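You operate a simulated robot arm through the tools that you are given. There is no shell and no other tool.

Carry out the task below with a simulated robot arm. There is one attempt and no reset: what you move stays moved.

## Task
Put things in order on the top of the blue table. At the end: the red brush stands on top of the cream fitting box; the silver steel weight from the top of the blue table stands on top of the cream neck flange; the white square bottle (marked "WATER") stands where the silver steel weight stood; the clear jar (marked "HEAD 2") from the top of the blue table stands where the white square bottle stood; whatever was shut is shut again. Leave all else as you found it, and nothing knocked over.

It is judged by the outcome, as a careful person would: the job done as asked, and still so three seconds after it is handed in. It fails if anything else is knocked over, pushed out of place, dropped, spilled or broken.

## Robot
A 7-joint arm with a two-finger parallel gripper, fixed in place. Base frame: the origin is at the foot of the arm, x ahead of it, y to its left, z up; the work surface is at about z = 0. Lengths are in m, angles in rad, forces in N, time in s.
With the tool pointing down near the work surface it reaches from about 0.24 to 0.62 m from the base axis. Its first joint turns from -1.152 to 1.152 rad. Payload 2.6 kg.
The TCP is the grasp point between the finger pads, 0.03 m short of the fingertips. In the tool frame z runs along the fingers and y along their closing line. The gripper opens to 0.094 m. The fingers are 0.028 m wide and 0.01 m thick; the gripper's body (0.05 by 0.096 m) begins 0.055 m behind the TCP.
Orientation is told as [roll, pitch, yaw] about the base's x, y, z axes, in that order, counted from this pose: with the fingers straight down and closing along the base's y, the tool's x points along the base's -x, its y along +y and its z along -z.

## Interface
- The arm moves only by the tool apply_moves. Its argument "targets" is a list that holds one entry, the list of rows, each a list of 7 numbers: the shift along the base's x, y, z in m, then the turn, a rotation vector about the base's x, y, z in rad, then the opening, from 0 (shut) to 1 (fully open). In form: [[[dx, dy, dz, rx, ry, rz, claw], ...]]. A call has 1 to 20 rows; each row is the pose to reach, as a shift and turn from the pose commanded when the call began. Rows are played at 5 a second. More than 0.05 m and 0.15 rad between two rows, or a gripper value outside its range, and nothing of the call is played. A pose out of reach is approached as far as the arm can. The call stops where the force on the tool passes 40 N (or 10 N more than at its start, if that is more) or the arm is blocked; 0.2 s more then pass. Each finger travels about 0.072 m/s and halts on what it meets, pressing with about 27 N; the grip force reading is that of the motor and also rises with nothing between the fingers. The clock runs only during rows and for 0.2 s after the last one: add rows that repeat a pose to give the fingers time. It gives the time, the measured TCP pose, the force on the tool (base axes), the opening and the grip force at its end, in the units of the frame above (readings bear some noise), with the torque about the TCP (base axes, N m) and any sound that the robot's microphone picked up.
- Cameras (640 x 400 px; columns grow to the right, rows downward): "scene" is fixed at [0.0464, 0.4418, 0.5672]; the picture's right is [-0.65, -0.76, 0.00], its down [-0.41, 0.36, -0.84] and it looks along [0.64, -0.55, -0.54] (base axes); focal length 324 px, centre (320, 200). "wrist" rides on the gripper at [0.076, 0.014, -0.103] in the tool frame; the picture's right is [-0.18, 0.98, 0.00], its down [-0.75, -0.14, -0.64] and it looks along [-0.63, -0.12, 0.77] (tool axes); focal length 243 px, centre (320, 200). There is no depth. A picture from a camera that has moved, and an enlarged one, comes with that camera's place and axes in the base frame and with its lens.
- snapshot(camera): a new picture of that camera. It takes no simulated time.
- zoom(camera, box): a new picture of the part [left, top, right, bottom] of that camera's present view, enlarged. It takes no simulated time.
- close_job(): hands the job in; it is judged then, once.

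Places have to be worked out from the pictures, the camera data and where the tool is seen. Open the gripper and draw the arm clear of the work before you hand the job in, unless the task says otherwise.

The tools are called after "Call:" as a command line: name --argument value ..., lists and objects as JSON in quotes. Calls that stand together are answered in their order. apply_moves: Moves the arm, as the interface text tells. Its arguments: {"type":"object","properties":{"targets":{"type":"array"}},"required":["targets"]} The other tools are called the same way: snapshot (camera) takes a picture; zoom (camera, box) takes an enlarged picture of a part of a camera's view; close_job () hands the job in.

At the start:

```text
time_s: 0.0
eef_pos: [0.4096, -0.1365, 0.34]
ee_rot: [0.0, 0.0, 0.001]
wrist_force: [0.4, -0.2, 0.7]
ft_torque: [0.01, -0.03, 0.02]
finger_gap: 0.0939
finger_force: 0.2
```

scene: 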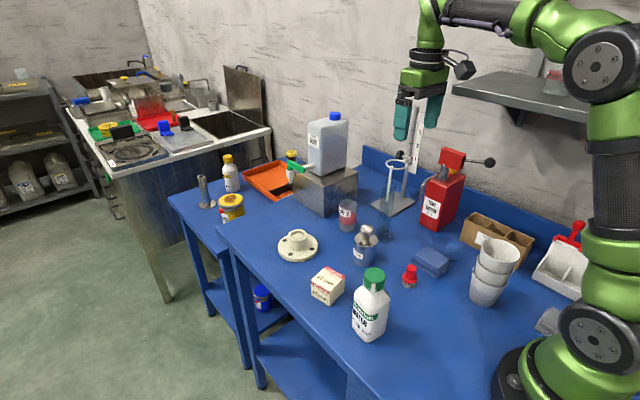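
wrist: 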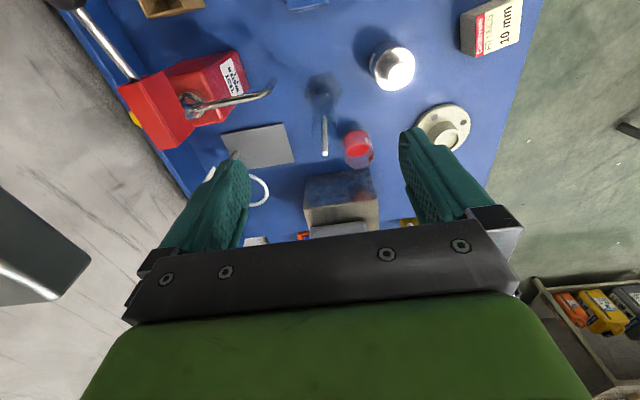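

I start by looking closely at the work table from both cameras.

Call:
zoom --camera "scene" --box '[260, 180, 460, 305]'

Call:
zoom --camera "scene" --box '[300, 240, 500, 365]'

Call:
zoom --camera "scene" --box '[440, 190, 640, 315]'

Call:
zoom --camera "wrist" --box '[200, 0, 520, 200]'

Call:
zoom --camera "scene" --box '[160, 120, 360, 245]'

```text
3.20 times, centred on (360, 242) of scene
camera zoom: at [0.0464, 0.4418, 0.5672], right [-0.65, -0.76, 0.0], down [-0.41, 0.36, -0.84], along [0.64, -0.55, -0.54], focal length 1038 px, centre (192, 64)
```

zoom: 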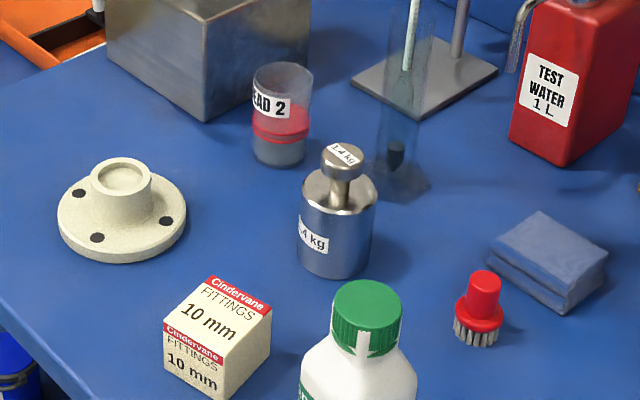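

```text
3.20 times, centred on (400, 302) of scene
camera zoom: at [0.0464, 0.4418, 0.5672], right [-0.65, -0.76, 0.0], down [-0.41, 0.36, -0.84], along [0.64, -0.55, -0.54], focal length 1038 px, centre (64, -128)
```

zoom: 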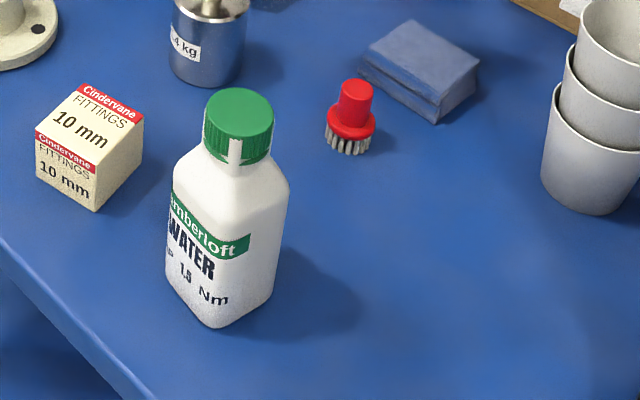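

```text
3.20 times, centred on (540, 252) of scene
camera zoom: at [0.0464, 0.4418, 0.5672], right [-0.65, -0.76, 0.0], down [-0.41, 0.36, -0.84], along [0.64, -0.55, -0.54], focal length 1038 px, centre (-384, 32)
```

zoom: 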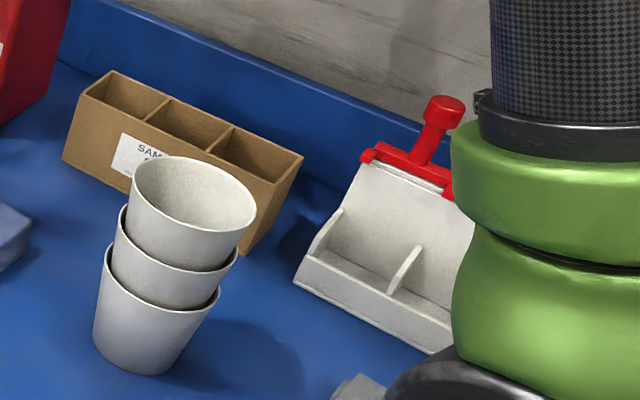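

```text
2.00 times, centred on (360, 100) of wrist
camera zoom: at [0.3346, -0.1217, 0.4437], right [0.18, 0.98, 0.0], down [0.75, -0.14, 0.64], along [0.63, -0.12, -0.77], focal length 485 px, centre (240, 400)
```

zoom: 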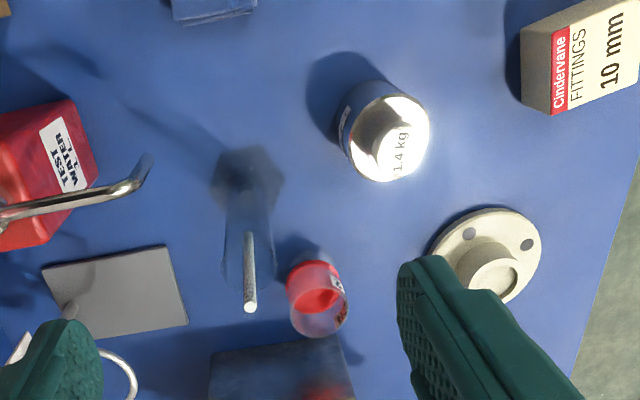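

```text
3.20 times, centred on (260, 182) of scene
camera zoom: at [0.0464, 0.4418, 0.5672], right [-0.65, -0.76, 0.0], down [-0.41, 0.36, -0.84], along [0.64, -0.55, -0.54], focal length 1038 px, centre (512, 256)
```

zoom: 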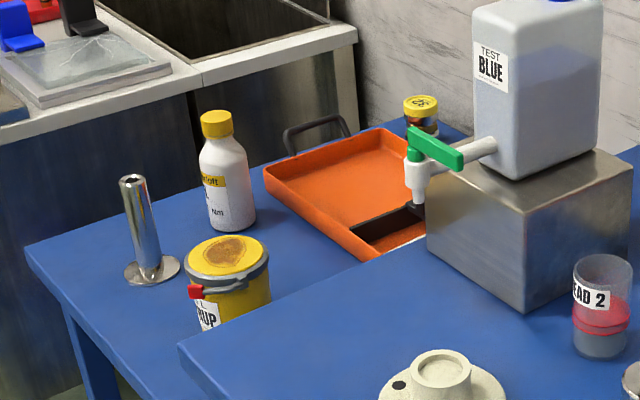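

The layout is clear in outline; I zoom further on the jar/cylinder/stand region and the shelf to judge clearances before moving.

Call:
zoom --camera "scene" --box '[330, 140, 450, 240]'

Call:
zoom --camera "scene" --box '[280, 100, 400, 240]'

Call:
zoom --camera "scene" --box '[380, 240, 460, 300]'

Call:
zoom --camera "scene" --box '[340, 215, 400, 275]'

Call:
zoom --camera "scene" --box '[265, 220, 345, 270]'

```text
4.00 times, centred on (390, 190) of scene
camera zoom: at [0.0464, 0.4418, 0.5672], right [-0.65, -0.76, 0.0], down [-0.41, 0.36, -0.84], along [0.64, -0.55, -0.54], focal length 1297 px, centre (40, 240)
```

zoom: 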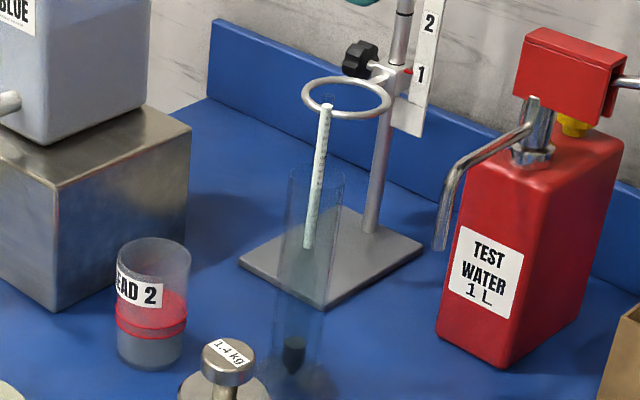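

```text
2.86 times, centred on (340, 170) of scene
camera zoom: at [0.0464, 0.4418, 0.5672], right [-0.65, -0.76, 0.0], down [-0.41, 0.36, -0.84], along [0.64, -0.55, -0.54], focal length 926 px, centre (263, 286)
```

zoom: 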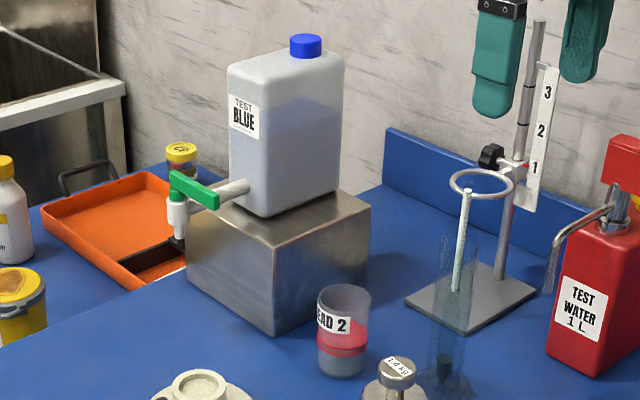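

```text
6.67 times, centred on (420, 270) of scene
camera zoom: at [0.0464, 0.4418, 0.5672], right [-0.65, -0.76, 0.0], down [-0.41, 0.36, -0.84], along [0.64, -0.55, -0.54], focal length 2162 px, centre (-347, -267)
```

zoom: 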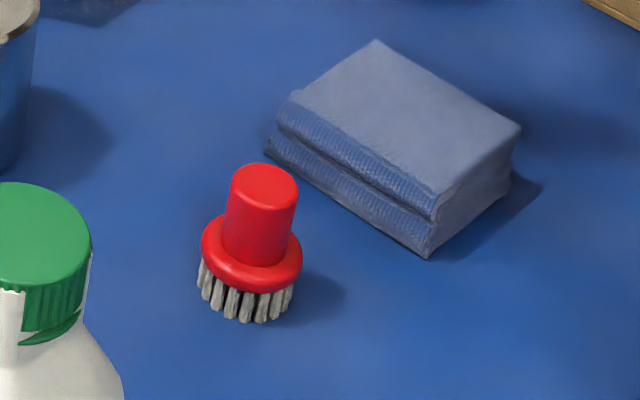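

```text
6.67 times, centred on (370, 245) of scene
camera zoom: at [0.0464, 0.4418, 0.5672], right [-0.65, -0.76, 0.0], down [-0.41, 0.36, -0.84], along [0.64, -0.55, -0.54], focal length 2162 px, centre (-13, -100)
```

zoom: 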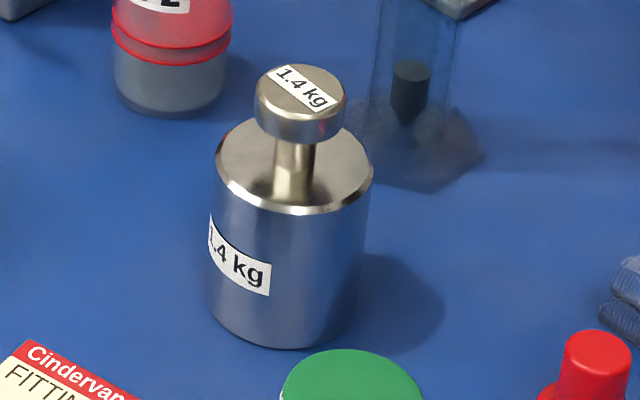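

```text
8.00 times, centred on (305, 245) of scene
camera zoom: at [0.0464, 0.4418, 0.5672], right [-0.65, -0.76, 0.0], down [-0.41, 0.36, -0.84], along [0.64, -0.55, -0.54], focal length 2594 px, centre (440, -160)
```

zoom: 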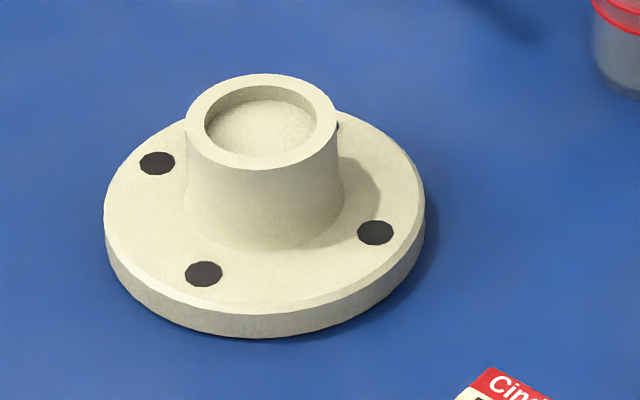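

The tall glass cylinder with its hydrometer sits near (0.46, -0.145), the block's face near x = 0.64, so the jar at about (0.555, -0.097) is clear of both. I judge the brush at about (0.31, -0.05) and its height about 0.058; I move above it and look with the wrist camera to refine.

Call:
apply_moves --targets '[[[-0.017, 0.014, -0.023, 0, 0, 0, 1], [-0.034, 0.028, -0.046, 0, 0, 0, 1], [-0.051, 0.043, -0.07, 0, 0, 0, 1], [-0.068, 0.057, -0.093, 0, 0, 0, 1], [-0.085, 0.072, -0.116, 0, 0, 0, 1], [-0.1, 0.086, -0.14, 0, 0, 0, 1], [-0.1, 0.086, -0.14, 0, 0, 0, 1]]]'

Call:
snapshot --camera "wrist"

Call:
snapshot --camera "scene"

```text
time_s: 1.6
eef_pos: [0.3099, -0.0514, 0.2009]
ee_rot: [-0.001, -0.001, 0.001]
wrist_force: [0.0, 0.4, 0.6]
ft_torque: [0.01, 0.01, -0.02]
finger_gap: 0.0939
finger_force: 0.1
```

```text
taken
camera wrist: at [0.2346, -0.0354, 0.3034], right [0.18, 0.98, 0.0], down [0.75, -0.14, 0.64], along [0.63, -0.12, -0.77], focal length 243 px, centre (320, 200)
```

wrist: 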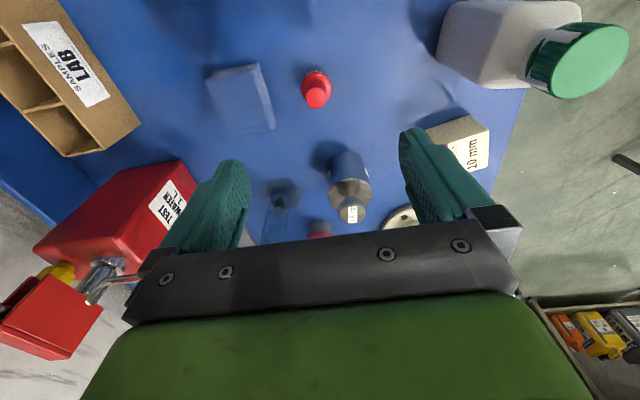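

```text
taken
```

scene: 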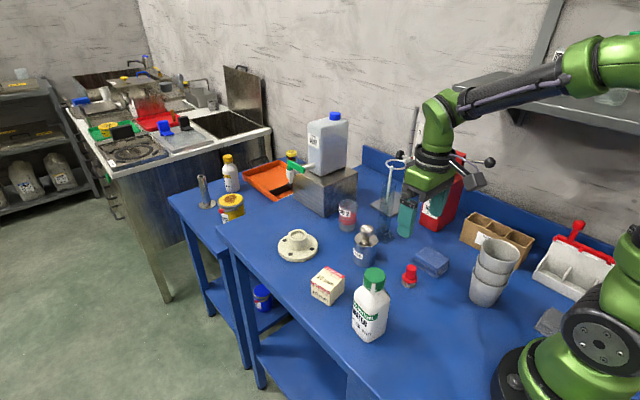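

The brush shows nearly below the TCP, near (0.308, -0.051). I zoom in on it and the other items for a finer fix.

Call:
zoom --camera "wrist" --box '[270, 50, 370, 120]'

Call:
zoom --camera "wrist" --box '[240, 140, 400, 240]'

Call:
zoom --camera "wrist" --box '[400, 0, 640, 190]'

```text
5.71 times, centred on (320, 85) of wrist
camera zoom: at [0.2346, -0.0354, 0.3034], right [0.18, 0.98, 0.0], down [0.75, -0.14, 0.64], along [0.63, -0.12, -0.77], focal length 1386 px, centre (320, 857)
```

zoom: 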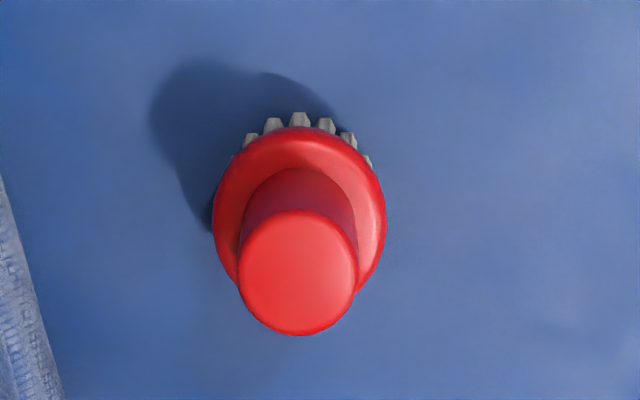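

```text
4.00 times, centred on (320, 190) of wrist
camera zoom: at [0.2346, -0.0354, 0.3034], right [0.18, 0.98, 0.0], down [0.75, -0.14, 0.64], along [0.63, -0.12, -0.77], focal length 970 px, centre (320, 240)
```

zoom: 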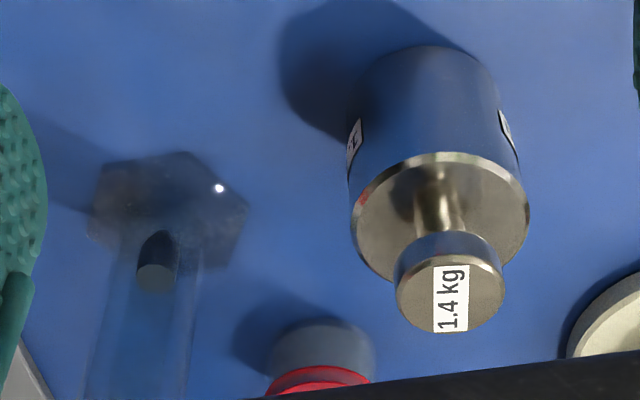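

```text
2.11 times, centred on (520, 95) of wrist
camera zoom: at [0.2346, -0.0354, 0.3034], right [0.18, 0.98, 0.0], down [0.75, -0.14, 0.64], along [0.63, -0.12, -0.77], focal length 511 px, centre (-101, 421)
```

zoom: 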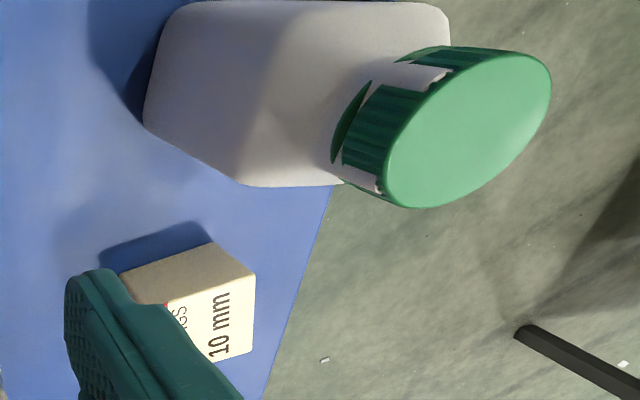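

Brush axis refined to about (0.308, -0.052), collar top near z = 0.028 and handle top near 0.058. I narrow the fingers to 0.6 (the cloth is close on one side), come down so the fingertips stay above the collar, and close.

Call:
apply_moves --targets '[[[-0.0016, -0.0015, -0.03, 0, 0, 0, 0.6], [-0.0016, -0.0015, -0.06, 0, 0, 0, 0.6], [-0.0016, -0.0015, -0.09, 0, 0, 0, 0.6], [-0.0016, -0.0015, -0.115, 0, 0, 0, 0.6], [-0.0016, -0.0015, -0.13, 0, 0, 0, 0.6], [-0.0016, -0.0015, -0.137, 0, 0, 0, 0.6], [-0.0016, -0.0015, -0.137, 0, 0, 0, 0.6]]]'

Call:
snapshot --camera "wrist"

Call:
zoom --camera "scene" --box '[360, 220, 480, 300]'

```text
time_s: 3.2
eef_pos: [0.3087, -0.0536, 0.0628]
ee_rot: [0.001, 0.0, -0.001]
wrist_force: [-0.1, -0.1, -0.6]
ft_torque: [0.01, -0.02, -0.01]
finger_gap: 0.0564
finger_force: 0.1
```

```text
taken
camera wrist: at [0.2332, -0.0381, 0.1661], right [0.18, 0.98, 0.0], down [0.75, -0.14, 0.64], along [0.63, -0.12, -0.77], focal length 243 px, centre (320, 200)
```

wrist: 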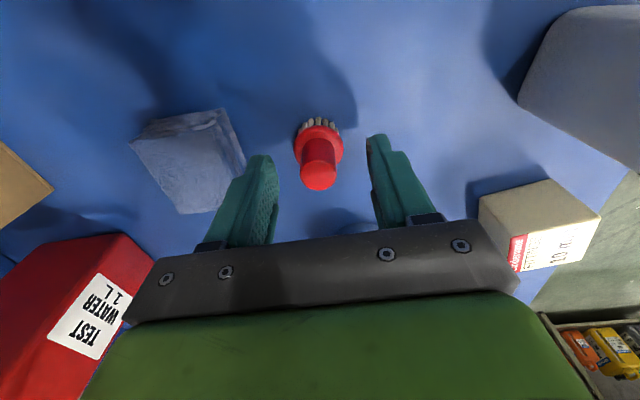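

```text
5.00 times, centred on (420, 260) of scene
camera zoom: at [0.0464, 0.4418, 0.5672], right [-0.65, -0.76, 0.0], down [-0.41, 0.36, -0.84], along [0.64, -0.55, -0.54], focal length 1621 px, centre (-180, -100)
```

zoom: 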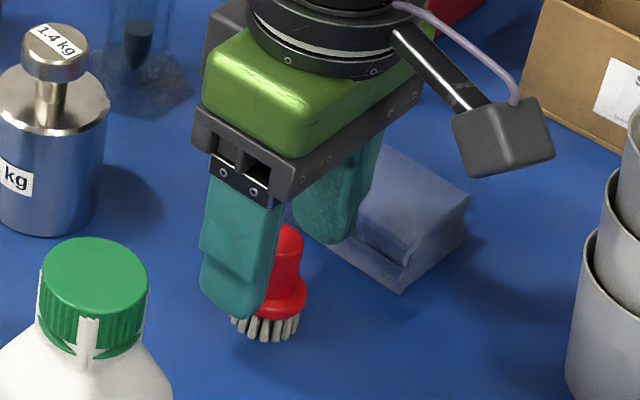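

The handle top sits between the pads, about 3 mm nearer than the TCP. I nudge x slightly and close on the handle.

Call:
apply_moves --targets '[[[-0.002, 0, 0, 0, 0, 0, 0.6], [-0.002, 0, 0, 0, 0, 0, 0.3], [-0.002, 0, 0, 0, 0, 0, 0.0], [-0.002, 0, 0, 0, 0, 0, 0.0], [-0.002, 0, 0, 0, 0, 0, 0.0], [-0.002, 0, 0, 0, 0, 0, 0.0]]]'

Call:
zoom --camera "scene" --box '[360, 220, 480, 300]'

Call:
snapshot --camera "wrist"

```text
time_s: 4.6
eef_pos: [0.3062, -0.0528, 0.0625]
ee_rot: [0.0, 0.001, 0.0]
wrist_force: [-0.9, 0.2, 0.4]
ft_torque: [0.0, 0.01, 0.01]
finger_gap: 0.0206
finger_force: 27.5
```

```text
5.00 times, centred on (420, 260) of scene
camera zoom: at [0.0464, 0.4418, 0.5672], right [-0.65, -0.76, 0.0], down [-0.41, 0.36, -0.84], along [0.64, -0.55, -0.54], focal length 1621 px, centre (-180, -100)
```

zoom: 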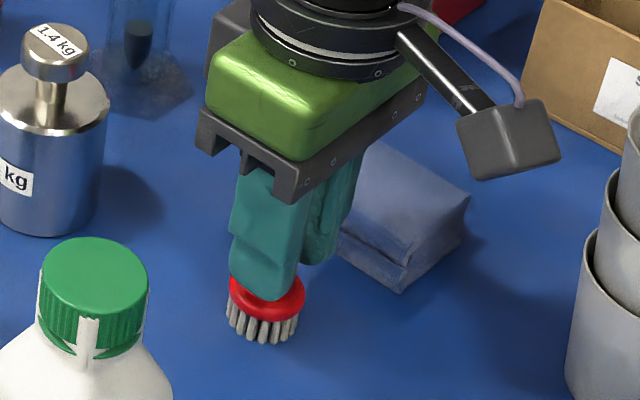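

```text
taken
camera wrist: at [0.2311, -0.038, 0.1663], right [0.18, 0.98, 0.0], down [0.75, -0.14, 0.64], along [0.63, -0.12, -0.77], focal length 243 px, centre (320, 200)
```

wrist: 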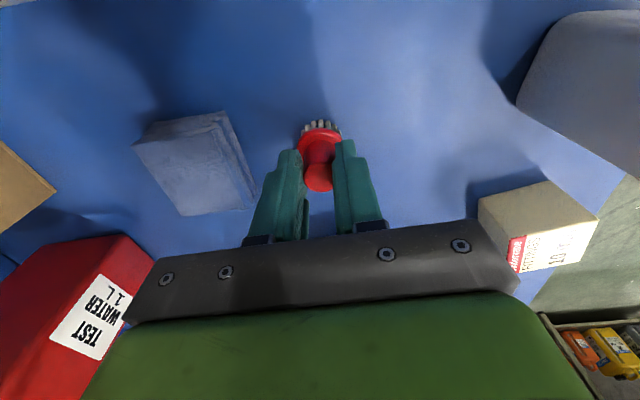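

The grip holds at a 0.0206 m gap on the handle. I lift the brush straight up, then carry it high towards the fitting box near (0.414, 0.105).

Call:
apply_moves --targets '[[[0, 0, 0.02, 0, 0, 0, 0], [0, 0, 0.05, 0, 0, 0, 0], [0, 0, 0.085, 0, 0, 0, 0], [0, 0, 0.12, 0, 0, 0, 0], [0, 0, 0.15, 0, 0, 0, 0], [0.003, 0.005, 0.165, 0, 0, 0, 0], [0.017, 0.026, 0.17, 0, 0, 0, 0], [0.034, 0.052, 0.17, 0, 0, 0, 0], [0.052, 0.078, 0.17, 0, 0, 0, 0], [0.069, 0.104, 0.17, 0, 0, 0, 0], [0.086, 0.13, 0.17, 0, 0, 0, 0], [0.1, 0.15, 0.17, 0, 0, 0, 0], [0.104, 0.155, 0.17, 0, 0, 0, 0], [0.104, 0.155, 0.17, 0, 0, 0, 0]]]'

Call:
snapshot --camera "wrist"

Call:
snapshot --camera "scene"

```text
time_s: 7.6
eef_pos: [0.4106, 0.1045, 0.234]
ee_rot: [0.001, -0.001, 0.002]
wrist_force: [0.0, 0.1, -0.7]
ft_torque: [-0.03, -0.03, -0.02]
finger_gap: 0.0202
finger_force: 27.0
```

```text
taken
camera wrist: at [0.335, 0.1184, 0.3366], right [0.18, 0.98, 0.0], down [0.75, -0.14, 0.64], along [0.63, -0.12, -0.77], focal length 243 px, centre (320, 200)
```

wrist: 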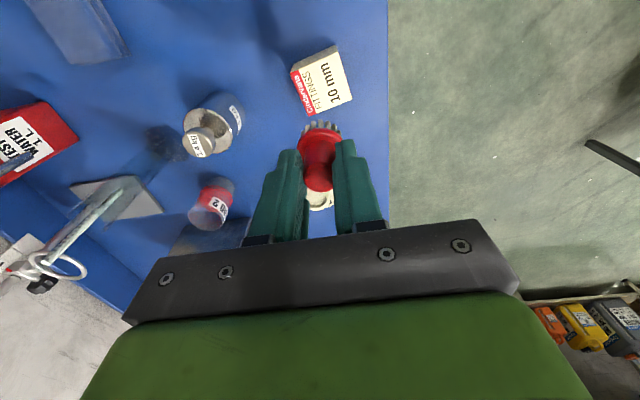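

```text
taken
```

scene: 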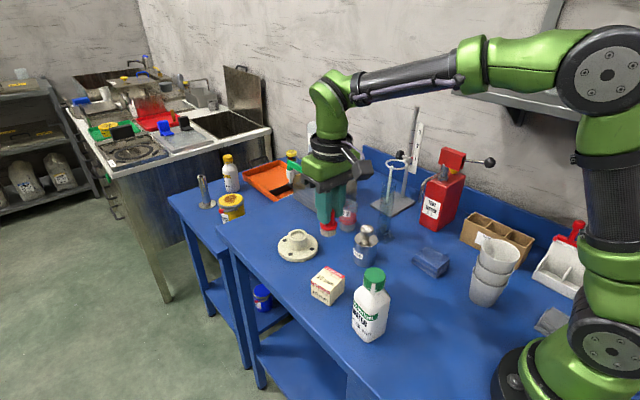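

The box is in view ahead; I zoom to pin its top face.

Call:
zoom --camera "wrist" --box '[270, 30, 370, 130]'

Call:
zoom --camera "scene" --box '[290, 250, 370, 310]'

```text
4.00 times, centred on (320, 80) of wrist
camera zoom: at [0.335, 0.1184, 0.3366], right [0.18, 0.98, 0.0], down [0.75, -0.14, 0.64], along [0.63, -0.12, -0.77], focal length 970 px, centre (320, 680)
```

zoom: 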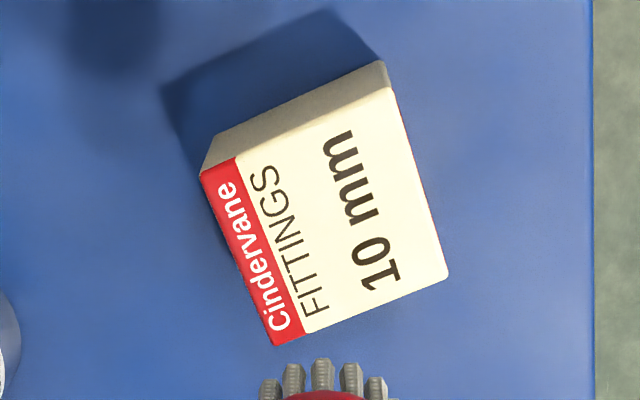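

```text
6.67 times, centred on (330, 280) of scene
camera zoom: at [0.0464, 0.4418, 0.5672], right [-0.65, -0.76, 0.0], down [-0.41, 0.36, -0.84], along [0.64, -0.55, -0.54], focal length 2162 px, centre (253, -333)
```

zoom: 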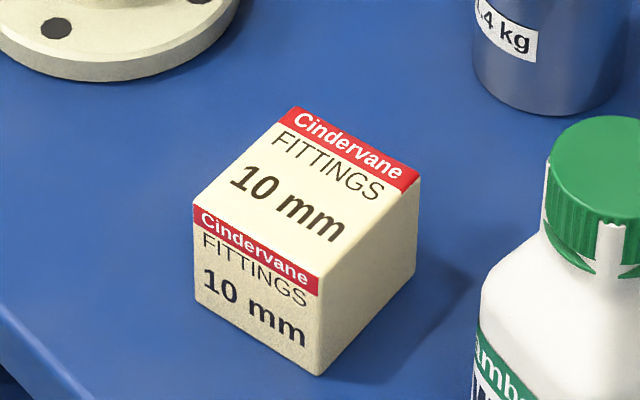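

The box's top centre works out at about (0.410, 0.107), its height about 0.047. I come down to roughly 1 cm above it and check.

Call:
apply_moves --targets '[[[0, 0.002, -0.02, 0, 0, 0, 0], [0, 0.002, -0.05, 0, 0, 0, 0], [0, 0.002, -0.08, 0, 0, 0, 0], [0, 0.002, -0.1, 0, 0, 0, 0], [0, 0.002, -0.112, 0, 0, 0, 0], [0, 0.002, -0.112, 0, 0, 0, 0]]]'

Call:
zoom --camera "scene" --box '[280, 220, 400, 320]'

Call:
zoom --camera "wrist" --box '[240, 70, 400, 230]'

```text
time_s: 9.0
eef_pos: [0.4106, 0.1052, 0.1212]
ee_rot: [0.0, 0.001, -0.001]
wrist_force: [-0.1, 0.3, -0.6]
ft_torque: [0.01, 0.0, 0.0]
finger_gap: 0.0204
finger_force: 26.6
```

```text
4.00 times, centred on (340, 270) of scene
camera zoom: at [0.0464, 0.4418, 0.5672], right [-0.65, -0.76, 0.0], down [-0.41, 0.36, -0.84], along [0.64, -0.55, -0.54], focal length 1297 px, centre (240, -80)
```

zoom: 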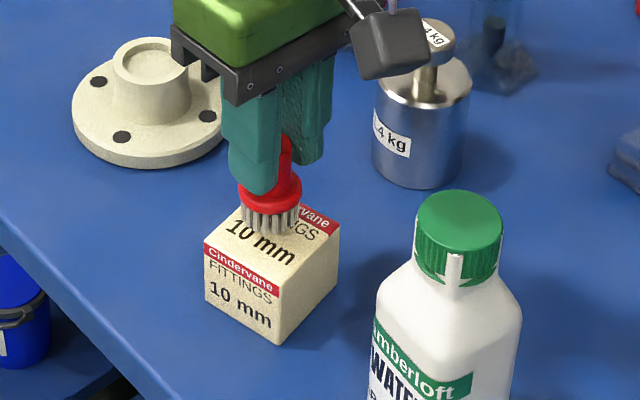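

```text
2.50 times, centred on (320, 150) of wrist
camera zoom: at [0.3348, 0.1192, 0.2245], right [0.18, 0.98, 0.0], down [0.75, -0.14, 0.64], along [0.63, -0.12, -0.77], focal length 606 px, centre (320, 325)
```

zoom: 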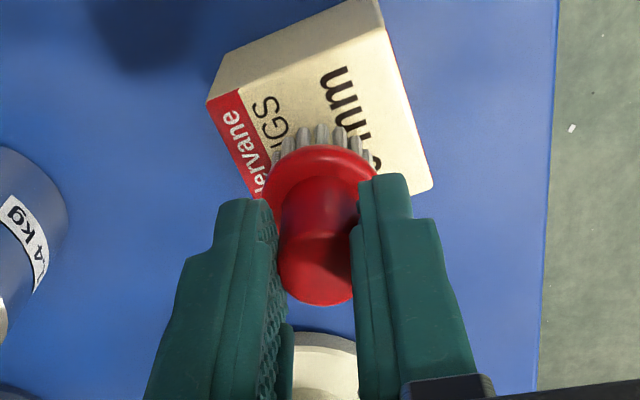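

Brush and box are aligned in both views. I lower in small steps watching the force for contact.

Call:
apply_moves --targets '[[[0, 0, -0.004, 0, 0, 0, 0], [0, 0, -0.007, 0, 0, 0, 0], [0, 0, -0.009, 0, 0, 0, 0], [0, 0, -0.009, 0, 0, 0, 0]]]'

Call:
zoom --camera "scene" --box '[300, 240, 360, 300]'

```text
time_s: 10.0
eef_pos: [0.41, 0.1055, 0.1125]
ee_rot: [0.0, 0.0, 0.0]
wrist_force: [0.1, 0.1, -0.9]
ft_torque: [0.01, -0.02, 0.04]
finger_gap: 0.0205
finger_force: 27.1
```

```text
6.67 times, centred on (330, 270) of scene
camera zoom: at [0.0464, 0.4418, 0.5672], right [-0.65, -0.76, 0.0], down [-0.41, 0.36, -0.84], along [0.64, -0.55, -0.54], focal length 2162 px, centre (253, -267)
```

zoom: 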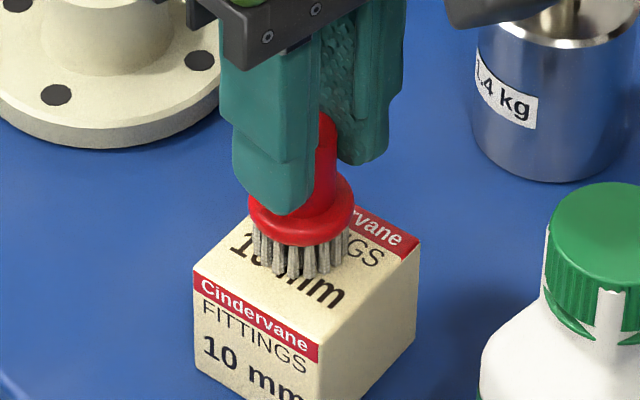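

No contact yet (brush underside about 0.050). I lower another 2 mm and read again.

Call:
apply_moves --targets '[[[0, 0, -0.001, 0, 0, 0, 0], [0, 0, -0.002, 0, 0, 0, 0], [0, 0, -0.002, 0, 0, 0, 0]]]'

Call:
zoom --camera "scene" --box '[300, 240, 360, 300]'

```text
time_s: 10.8
eef_pos: [0.41, 0.1065, 0.1108]
ee_rot: [0.0, -0.002, 0.001]
wrist_force: [-3.6, -0.9, 13.4]
ft_torque: [-0.15, 0.2, -0.05]
finger_gap: 0.0207
finger_force: 27.2
```

```text
6.67 times, centred on (330, 270) of scene
camera zoom: at [0.0463, 0.4418, 0.5672], right [-0.65, -0.76, 0.0], down [-0.41, 0.36, -0.84], along [0.64, -0.55, -0.54], focal length 2162 px, centre (253, -267)
```

zoom: 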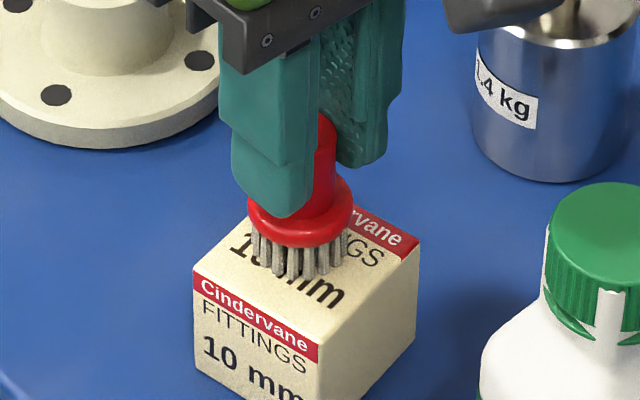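

Contact: 13 N upward. I ease off just under 1 mm, then open the fingers and rise straight up.

Call:
apply_moves --targets '[[[0, 0, 0.0008, 0, 0, 0, 0], [0, 0, 0.0008, 0, 0, 0, 0], [0, 0, 0.0008, 0, 0, 0, 0.3], [0, 0, 0.0008, 0, 0, 0, 0.5], [0, 0, 0.0008, 0, 0, 0, 0.6], [0, 0, 0.0008, 0, 0, 0, 0.6]]]'

Call:
zoom --camera "scene" --box '[280, 220, 400, 320]'

Call:
snapshot --camera "wrist"

```text
time_s: 12.2
eef_pos: [0.4098, 0.1049, 0.1112]
ee_rot: [0.0, -0.001, 0.0]
wrist_force: [-0.8, 0.1, -0.2]
ft_torque: [0.01, -0.01, -0.03]
finger_gap: 0.0566
finger_force: 0.0
```

```text
4.00 times, centred on (340, 270) of scene
camera zoom: at [0.0464, 0.4418, 0.5672], right [-0.65, -0.76, 0.0], down [-0.41, 0.36, -0.84], along [0.64, -0.55, -0.54], focal length 1297 px, centre (240, -80)
```

zoom: 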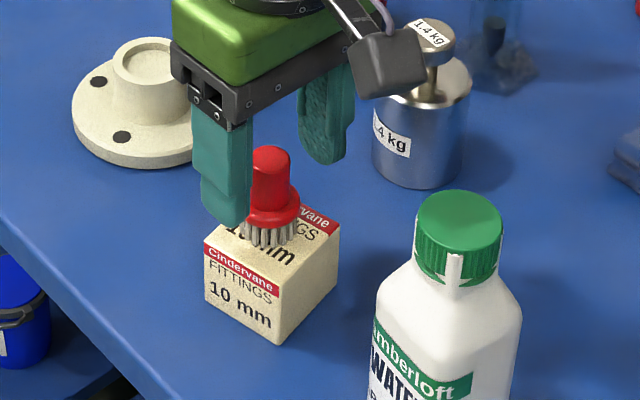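

```text
taken
camera wrist: at [0.3348, 0.1198, 0.2142], right [0.18, 0.98, 0.0], down [0.75, -0.14, 0.64], along [0.63, -0.12, -0.77], focal length 243 px, centre (320, 200)
```

wrist: 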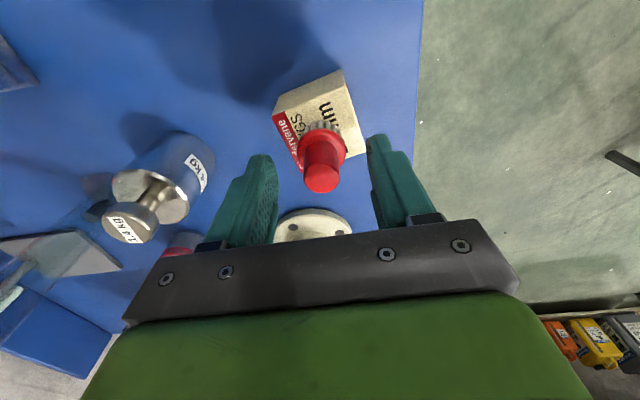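

The brush stands on its own on the box. I rise straight up and look at the flange and the weight from there.

Call:
apply_moves --targets '[[[0, 0, 0.01, 0, 0, 0, 0.6], [0, 0, 0.03, 0, 0, 0, 0.6], [0, 0, 0.06, 0, 0, 0, 0.7], [0, 0, 0.09, 0, 0, 0, 1], [0, 0, 0.12, 0, 0, 0, 1], [0, 0, 0.15, 0, 0, 0, 1], [0, 0, 0.15, 0, 0, 0, 1]]]'

Call:
snapshot --camera "wrist"

Call:
zoom --camera "wrist" --box '[240, 130, 400, 230]'

```text
time_s: 13.8
eef_pos: [0.4074, 0.1054, 0.2627]
ee_rot: [-0.001, 0.002, -0.001]
wrist_force: [-0.2, 0.6, -0.1]
ft_torque: [-0.01, 0.01, -0.01]
finger_gap: 0.0938
finger_force: 0.1
```

```text
taken
camera wrist: at [0.3322, 0.1192, 0.365], right [0.18, 0.98, 0.0], down [0.75, -0.14, 0.64], along [0.63, -0.12, -0.77], focal length 243 px, centre (320, 200)
```

wrist: 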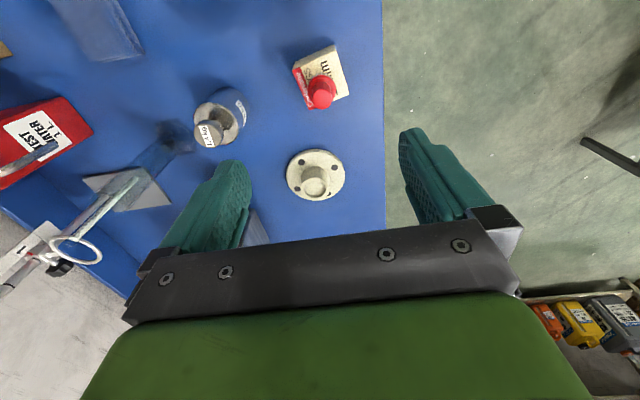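

```text
4.00 times, centred on (320, 180) of wrist
camera zoom: at [0.3322, 0.1192, 0.365], right [0.18, 0.98, 0.0], down [0.75, -0.14, 0.64], along [0.63, -0.12, -0.77], focal length 970 px, centre (320, 280)
```

zoom: 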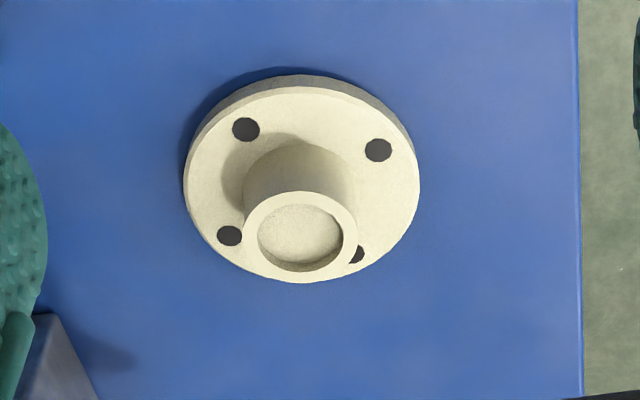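

Flange neck centre comes out near (0.568, 0.067), rim about z = 0.05, width about 0.048. Now I move above the weight near (0.431, -0.036), staying high.

Call:
apply_moves --targets '[[[0.004, -0.028, 0, 0, 0, 0, 1], [0.008, -0.056, 0, 0, 0, 0, 1], [0.012, -0.084, 0, 0, 0, 0, 1], [0.017, -0.112, 0, 0, 0, 0, 1], [0.021, -0.1405, -0.01, 0, 0, 0, 1], [0.021, -0.1405, -0.03, 0, 0, 0, 1], [0.021, -0.1405, -0.03, 0, 0, 0, 1]]]'

Call:
snapshot --camera "wrist"

Call:
zoom --camera "wrist" --box '[260, 50, 380, 150]'

```text
time_s: 15.4
eef_pos: [0.43, -0.0357, 0.2301]
ee_rot: [0.001, 0.0, 0.0]
wrist_force: [0.0, 0.8, -0.2]
ft_torque: [-0.01, -0.01, 0.01]
finger_gap: 0.0937
finger_force: 0.1
```

```text
taken
camera wrist: at [0.3557, -0.0219, 0.3332], right [0.18, 0.98, 0.0], down [0.75, -0.14, 0.64], along [0.63, -0.12, -0.77], focal length 243 px, centre (320, 200)
```

wrist: 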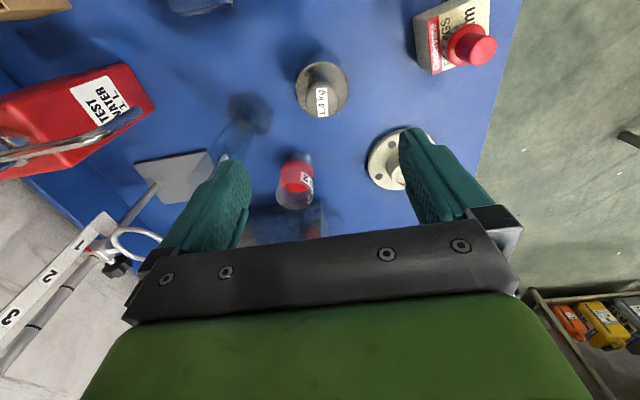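

```text
4.00 times, centred on (320, 100) of wrist
camera zoom: at [0.3557, -0.0219, 0.3332], right [0.18, 0.98, 0.0], down [0.75, -0.14, 0.64], along [0.63, -0.12, -0.77], focal length 970 px, centre (320, 600)
```

zoom: 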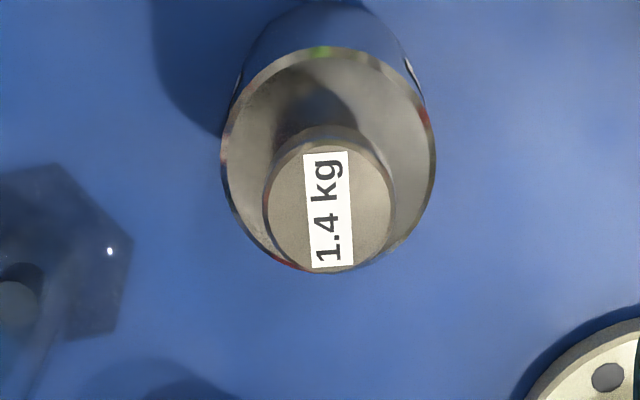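

Weight axis refined to about (0.430, -0.033), body about 0.058 wide up to z 0.067, knob top about 0.10. I descend with the fingers fully open to TCP z = 0.056, which keeps the palm above the knob, and look before closing.

Call:
apply_moves --targets '[[[-0.001, 0.002, -0.03, 0, 0, 0, 1], [-0.001, 0.002, -0.06, 0, 0, 0, 1], [-0.001, 0.002, -0.09, 0, 0, 0, 1], [-0.001, 0.002, -0.12, 0, 0, 0, 1], [-0.001, 0.002, -0.145, 0, 0, 0, 1], [-0.001, 0.002, -0.163, 0, 0, 0, 1], [-0.001, 0.002, -0.174, 0, 0, 0, 1], [-0.001, 0.002, -0.174, 0, 0, 0, 1]]]'

Call:
snapshot --camera "wrist"

Call:
zoom --camera "scene" --box '[310, 190, 430, 290]'

```text
time_s: 17.2
eef_pos: [0.431, -0.0333, 0.0565]
ee_rot: [-0.001, 0.0, 0.001]
wrist_force: [-0.1, -0.7, -0.6]
ft_torque: [-0.01, -0.03, -0.01]
finger_gap: 0.094
finger_force: 0.1
```

```text
taken
camera wrist: at [0.3552, -0.0191, 0.1601], right [0.18, 0.98, 0.0], down [0.75, -0.14, 0.64], along [0.63, -0.12, -0.77], focal length 243 px, centre (320, 200)
```

wrist: 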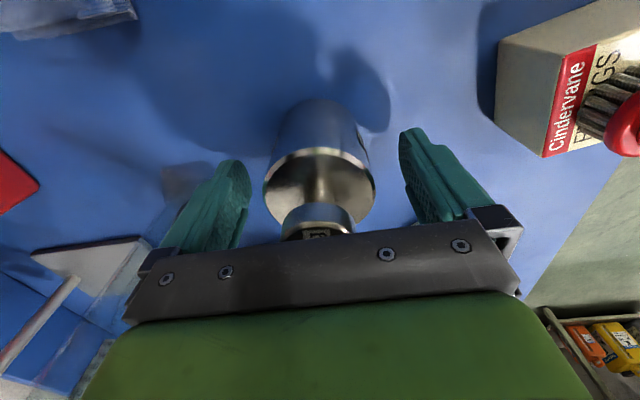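

```text
4.00 times, centred on (370, 240) of scene
camera zoom: at [0.0464, 0.4418, 0.5672], right [-0.65, -0.76, 0.0], down [-0.41, 0.36, -0.84], along [0.64, -0.55, -0.54], focal length 1297 px, centre (120, 40)
```

zoom: 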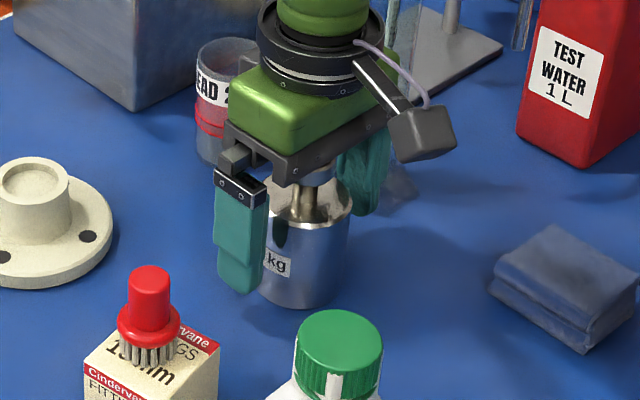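

The weight's body is centred between the fingers with no contact force and the palm clear of the knob. I shift x by -3 mm to centre the pads and close.

Call:
apply_moves --targets '[[[-0.003, 0, 0, 0, 0, 0, 1], [-0.003, 0, 0, 0, 0, 0, 0.8], [-0.003, 0, 0, 0, 0, 0, 0.6], [-0.003, 0, 0, 0, 0, 0, 0.3], [-0.003, 0, 0, 0, 0, 0, 0], [-0.003, 0, 0, 0, 0, 0, 0], [-0.003, 0, 0, 0, 0, 0, 0]]]'

Call:
zoom --camera "scene" --box '[310, 190, 430, 290]'

```text
time_s: 18.8
eef_pos: [0.4277, -0.0335, 0.057]
ee_rot: [-0.001, -0.001, 0.001]
wrist_force: [0.4, -5.1, -0.1]
ft_torque: [-0.3, -0.12, -0.04]
finger_gap: 0.0578
finger_force: 26.8
```

```text
4.00 times, centred on (370, 240) of scene
camera zoom: at [0.0464, 0.4418, 0.5672], right [-0.65, -0.76, 0.0], down [-0.41, 0.36, -0.84], along [0.64, -0.55, -0.54], focal length 1297 px, centre (120, 40)
```

zoom: 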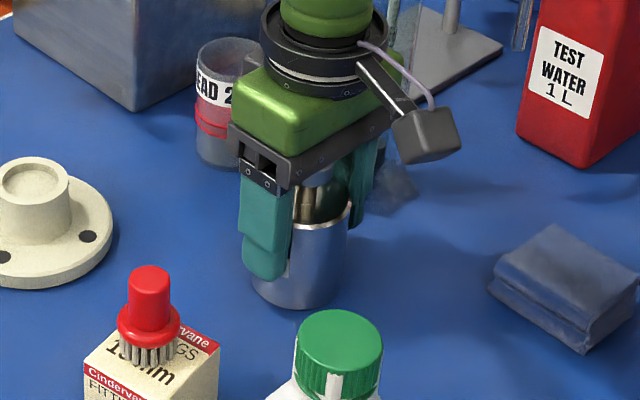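

Gripped at 0.0578 m. I lift a little and check that it holds without slipping.

Call:
apply_moves --targets '[[[0, 0, 0.004, 0, 0, 0, 0], [0, 0, 0.01, 0, 0, 0, 0], [0, 0, 0.02, 0, 0, 0, 0], [0, 0, 0.02, 0, 0, 0, 0]]]'

Call:
zoom --camera "scene" --box '[310, 190, 430, 290]'

```text
time_s: 19.8
eef_pos: [0.4274, -0.0339, 0.0756]
ee_rot: [0.0, 0.003, 0.0]
wrist_force: [0.3, -0.1, -14.2]
ft_torque: [0.01, 0.05, 0.0]
finger_gap: 0.0579
finger_force: 26.7
```

```text
4.00 times, centred on (370, 240) of scene
camera zoom: at [0.0465, 0.4418, 0.5672], right [-0.65, -0.76, 0.0], down [-0.41, 0.36, -0.84], along [0.64, -0.55, -0.54], focal length 1297 px, centre (120, 40)
```

zoom: 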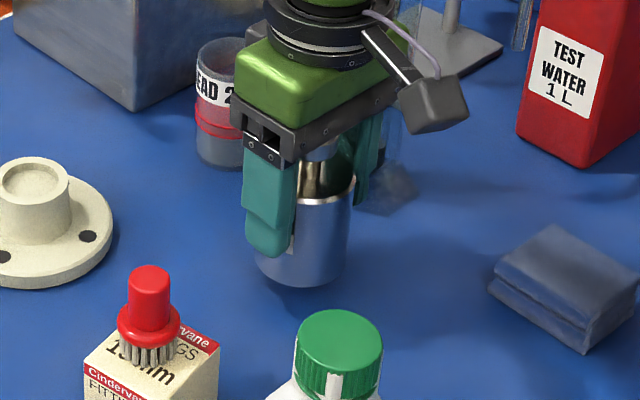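

It holds firmly (14 N load, no slip). I raise it and carry it to above the flange.

Call:
apply_moves --targets '[[[0, 0, 0.02, 0, 0, 0, 0], [0, 0, 0.045, 0, 0, 0, 0], [0, 0, 0.07, 0, 0, 0, 0], [0, 0, 0.095, 0, 0, 0, 0], [0.005, 0.004, 0.11, 0, 0, 0, 0], [0.022, 0.016, 0.115, 0, 0, 0, 0], [0.044, 0.031, 0.115, 0, 0, 0, 0], [0.066, 0.047, 0.115, 0, 0, 0, 0], [0.088, 0.063, 0.115, 0, 0, 0, 0], [0.11, 0.078, 0.115, 0, 0, 0, 0], [0.128, 0.091, 0.115, 0, 0, 0, 0], [0.138, 0.098, 0.115, 0, 0, 0, 0], [0.141, 0.1005, 0.115, 0, 0, 0, 0], [0.141, 0.1005, 0.115, 0, 0, 0, 0]]]'

Call:
snapshot --camera "wrist"

Call:
snapshot --camera "scene"

Call:
zoom --camera "scene" --box '[240, 160, 360, 280]'

```text
time_s: 22.8
eef_pos: [0.5675, 0.0676, 0.1921]
ee_rot: [0.001, 0.001, 0.0]
wrist_force: [-0.6, 0.0, -13.0]
ft_torque: [0.03, 0.06, 0.0]
finger_gap: 0.058
finger_force: 27.4
```

```text
taken
camera wrist: at [0.4935, 0.0817, 0.2956], right [0.18, 0.98, 0.0], down [0.75, -0.14, 0.64], along [0.63, -0.12, -0.77], focal length 243 px, centre (320, 200)
```

wrist: 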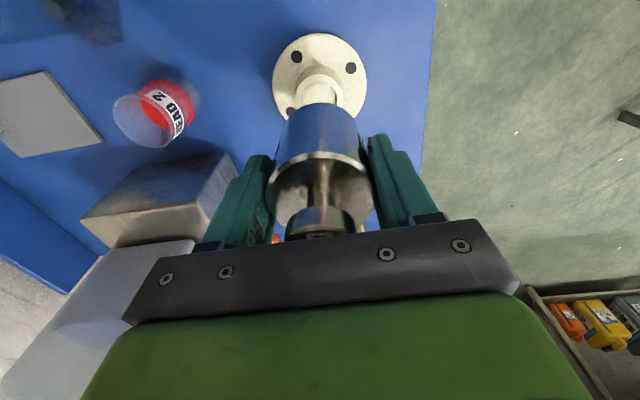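

```text
taken
```

scene: 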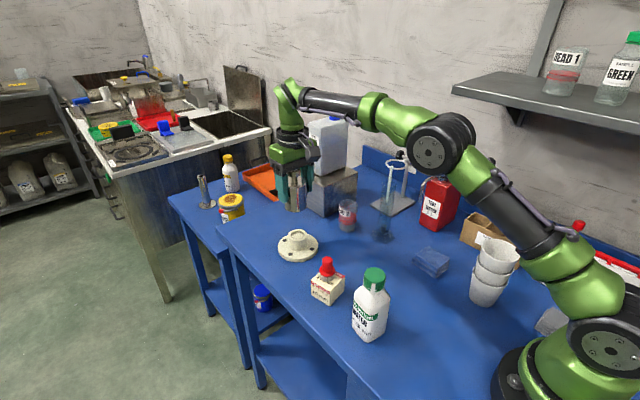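

```text
3.33 times, centred on (300, 220) of scene
camera zoom: at [0.0465, 0.4418, 0.5671], right [-0.65, -0.76, 0.0], down [-0.41, 0.35, -0.84], along [0.64, -0.55, -0.54], focal length 1081 px, centre (387, 133)
```

zoom: 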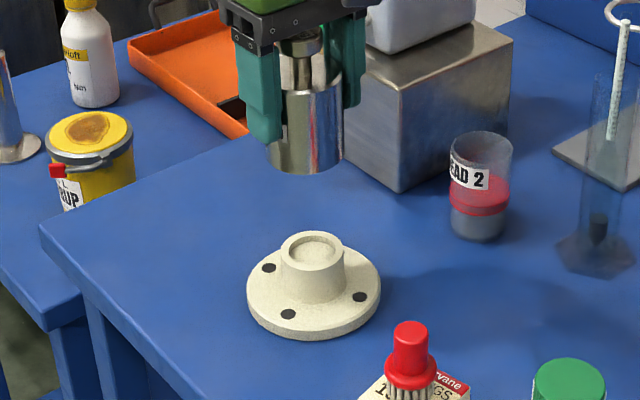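

The weight hangs level above the flange. I zoom the wrist view to compare weight and flange positions before lowering.

Call:
zoom --camera "wrist" --box '[240, 20, 400, 130]'

Call:
zoom --camera "scene" --box '[270, 170, 340, 270]'

```text
3.64 times, centred on (320, 75) of wrist
camera zoom: at [0.4935, 0.0817, 0.2956], right [0.18, 0.98, 0.0], down [0.75, -0.14, 0.64], along [0.63, -0.12, -0.77], focal length 882 px, centre (320, 654)
```

zoom: 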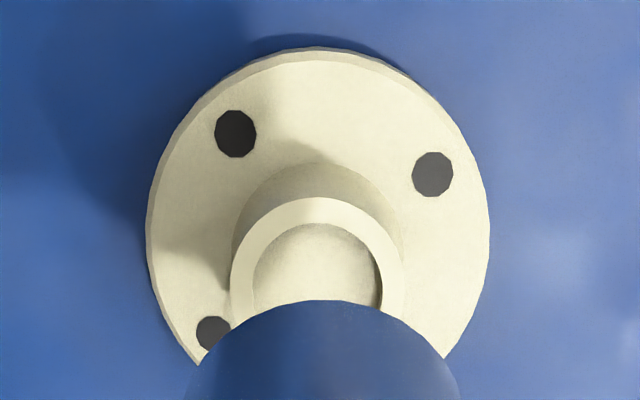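

```text
4.00 times, centred on (305, 220) of scene
camera zoom: at [0.0465, 0.4418, 0.5671], right [-0.65, -0.76, 0.0], down [-0.41, 0.35, -0.84], along [0.64, -0.55, -0.54], focal length 1297 px, centre (380, 120)
```

zoom: 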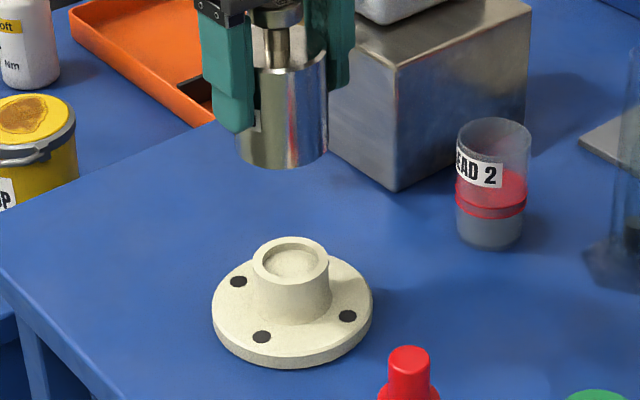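

Flange neck and weight agree within about 2 mm in both views. I lower to about 1 cm above the rim and check.

Call:
apply_moves --targets '[[[0, -0.001, -0.02, 0, 0, 0, 0], [0, -0.001, -0.04, 0, 0, 0, 0], [0, -0.001, -0.058, 0, 0, 0, 0], [0, -0.001, -0.07, 0, 0, 0, 0], [0, -0.001, -0.076, 0, 0, 0, 0], [0, -0.001, -0.076, 0, 0, 0, 0]]]'

Call:
zoom --camera "scene" --box '[270, 190, 340, 270]'

Call:
zoom --camera "wrist" --box '[240, 60, 400, 240]'

```text
time_s: 24.2
eef_pos: [0.5686, 0.066, 0.1165]
ee_rot: [-0.001, 0.0, 0.001]
wrist_force: [0.1, 0.0, -13.8]
ft_torque: [0.01, 0.02, -0.04]
finger_gap: 0.0577
finger_force: 27.1
```

```text
5.00 times, centred on (305, 230) of scene
camera zoom: at [0.0465, 0.4418, 0.5671], right [-0.65, -0.76, 0.0], down [-0.41, 0.35, -0.84], along [0.64, -0.55, -0.54], focal length 1621 px, centre (395, 50)
```

zoom: 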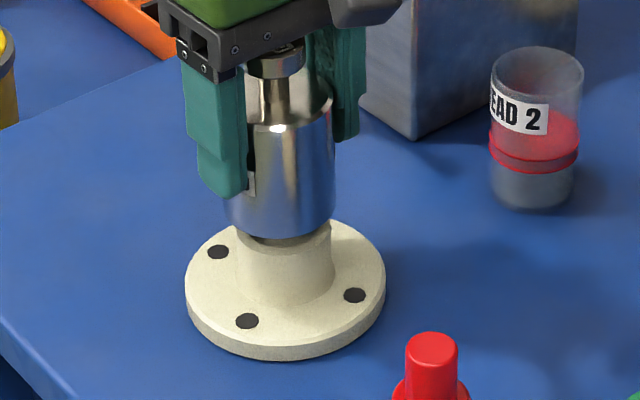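

```text
2.22 times, centred on (320, 150) of wrist
camera zoom: at [0.4939, 0.0807, 0.2194], right [0.18, 0.98, 0.0], down [0.75, -0.14, 0.64], along [0.63, -0.12, -0.77], focal length 539 px, centre (320, 311)
```

zoom: 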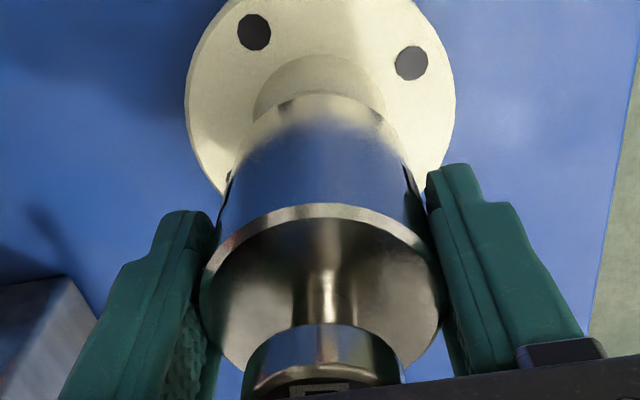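

Alignment is within about 3 mm; I shift x by -2 mm and lower, first to just above the rim.

Call:
apply_moves --targets '[[[-0.001, 0, -0.003, 0, 0, 0, 0], [-0.002, 0, -0.006, 0, 0, 0, 0], [-0.002, 0, -0.0075, 0, 0, 0, 0], [-0.002, 0, -0.0075, 0, 0, 0, 0]]]'

Call:
zoom --camera "scene" --box '[280, 200, 330, 260]'

```text
time_s: 25.2
eef_pos: [0.5661, 0.0669, 0.1088]
ee_rot: [-0.001, 0.001, 0.0]
wrist_force: [0.1, 0.3, -13.4]
ft_torque: [0.01, 0.03, -0.04]
finger_gap: 0.0576
finger_force: 27.2
```

```text
6.67 times, centred on (305, 230) of scene
camera zoom: at [0.0465, 0.4418, 0.5671], right [-0.65, -0.76, 0.0], down [-0.41, 0.35, -0.84], along [0.64, -0.55, -0.54], focal length 2162 px, centre (420, 0)
```

zoom: 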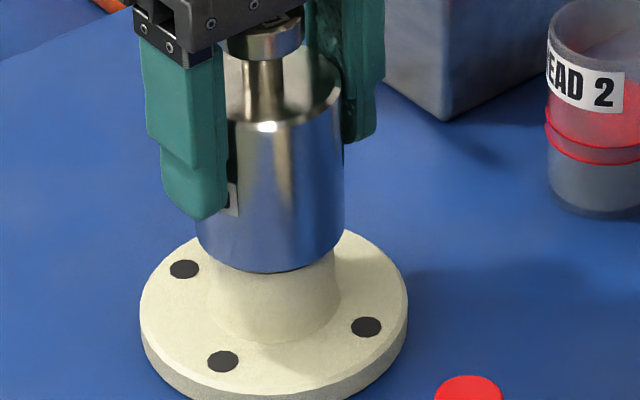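

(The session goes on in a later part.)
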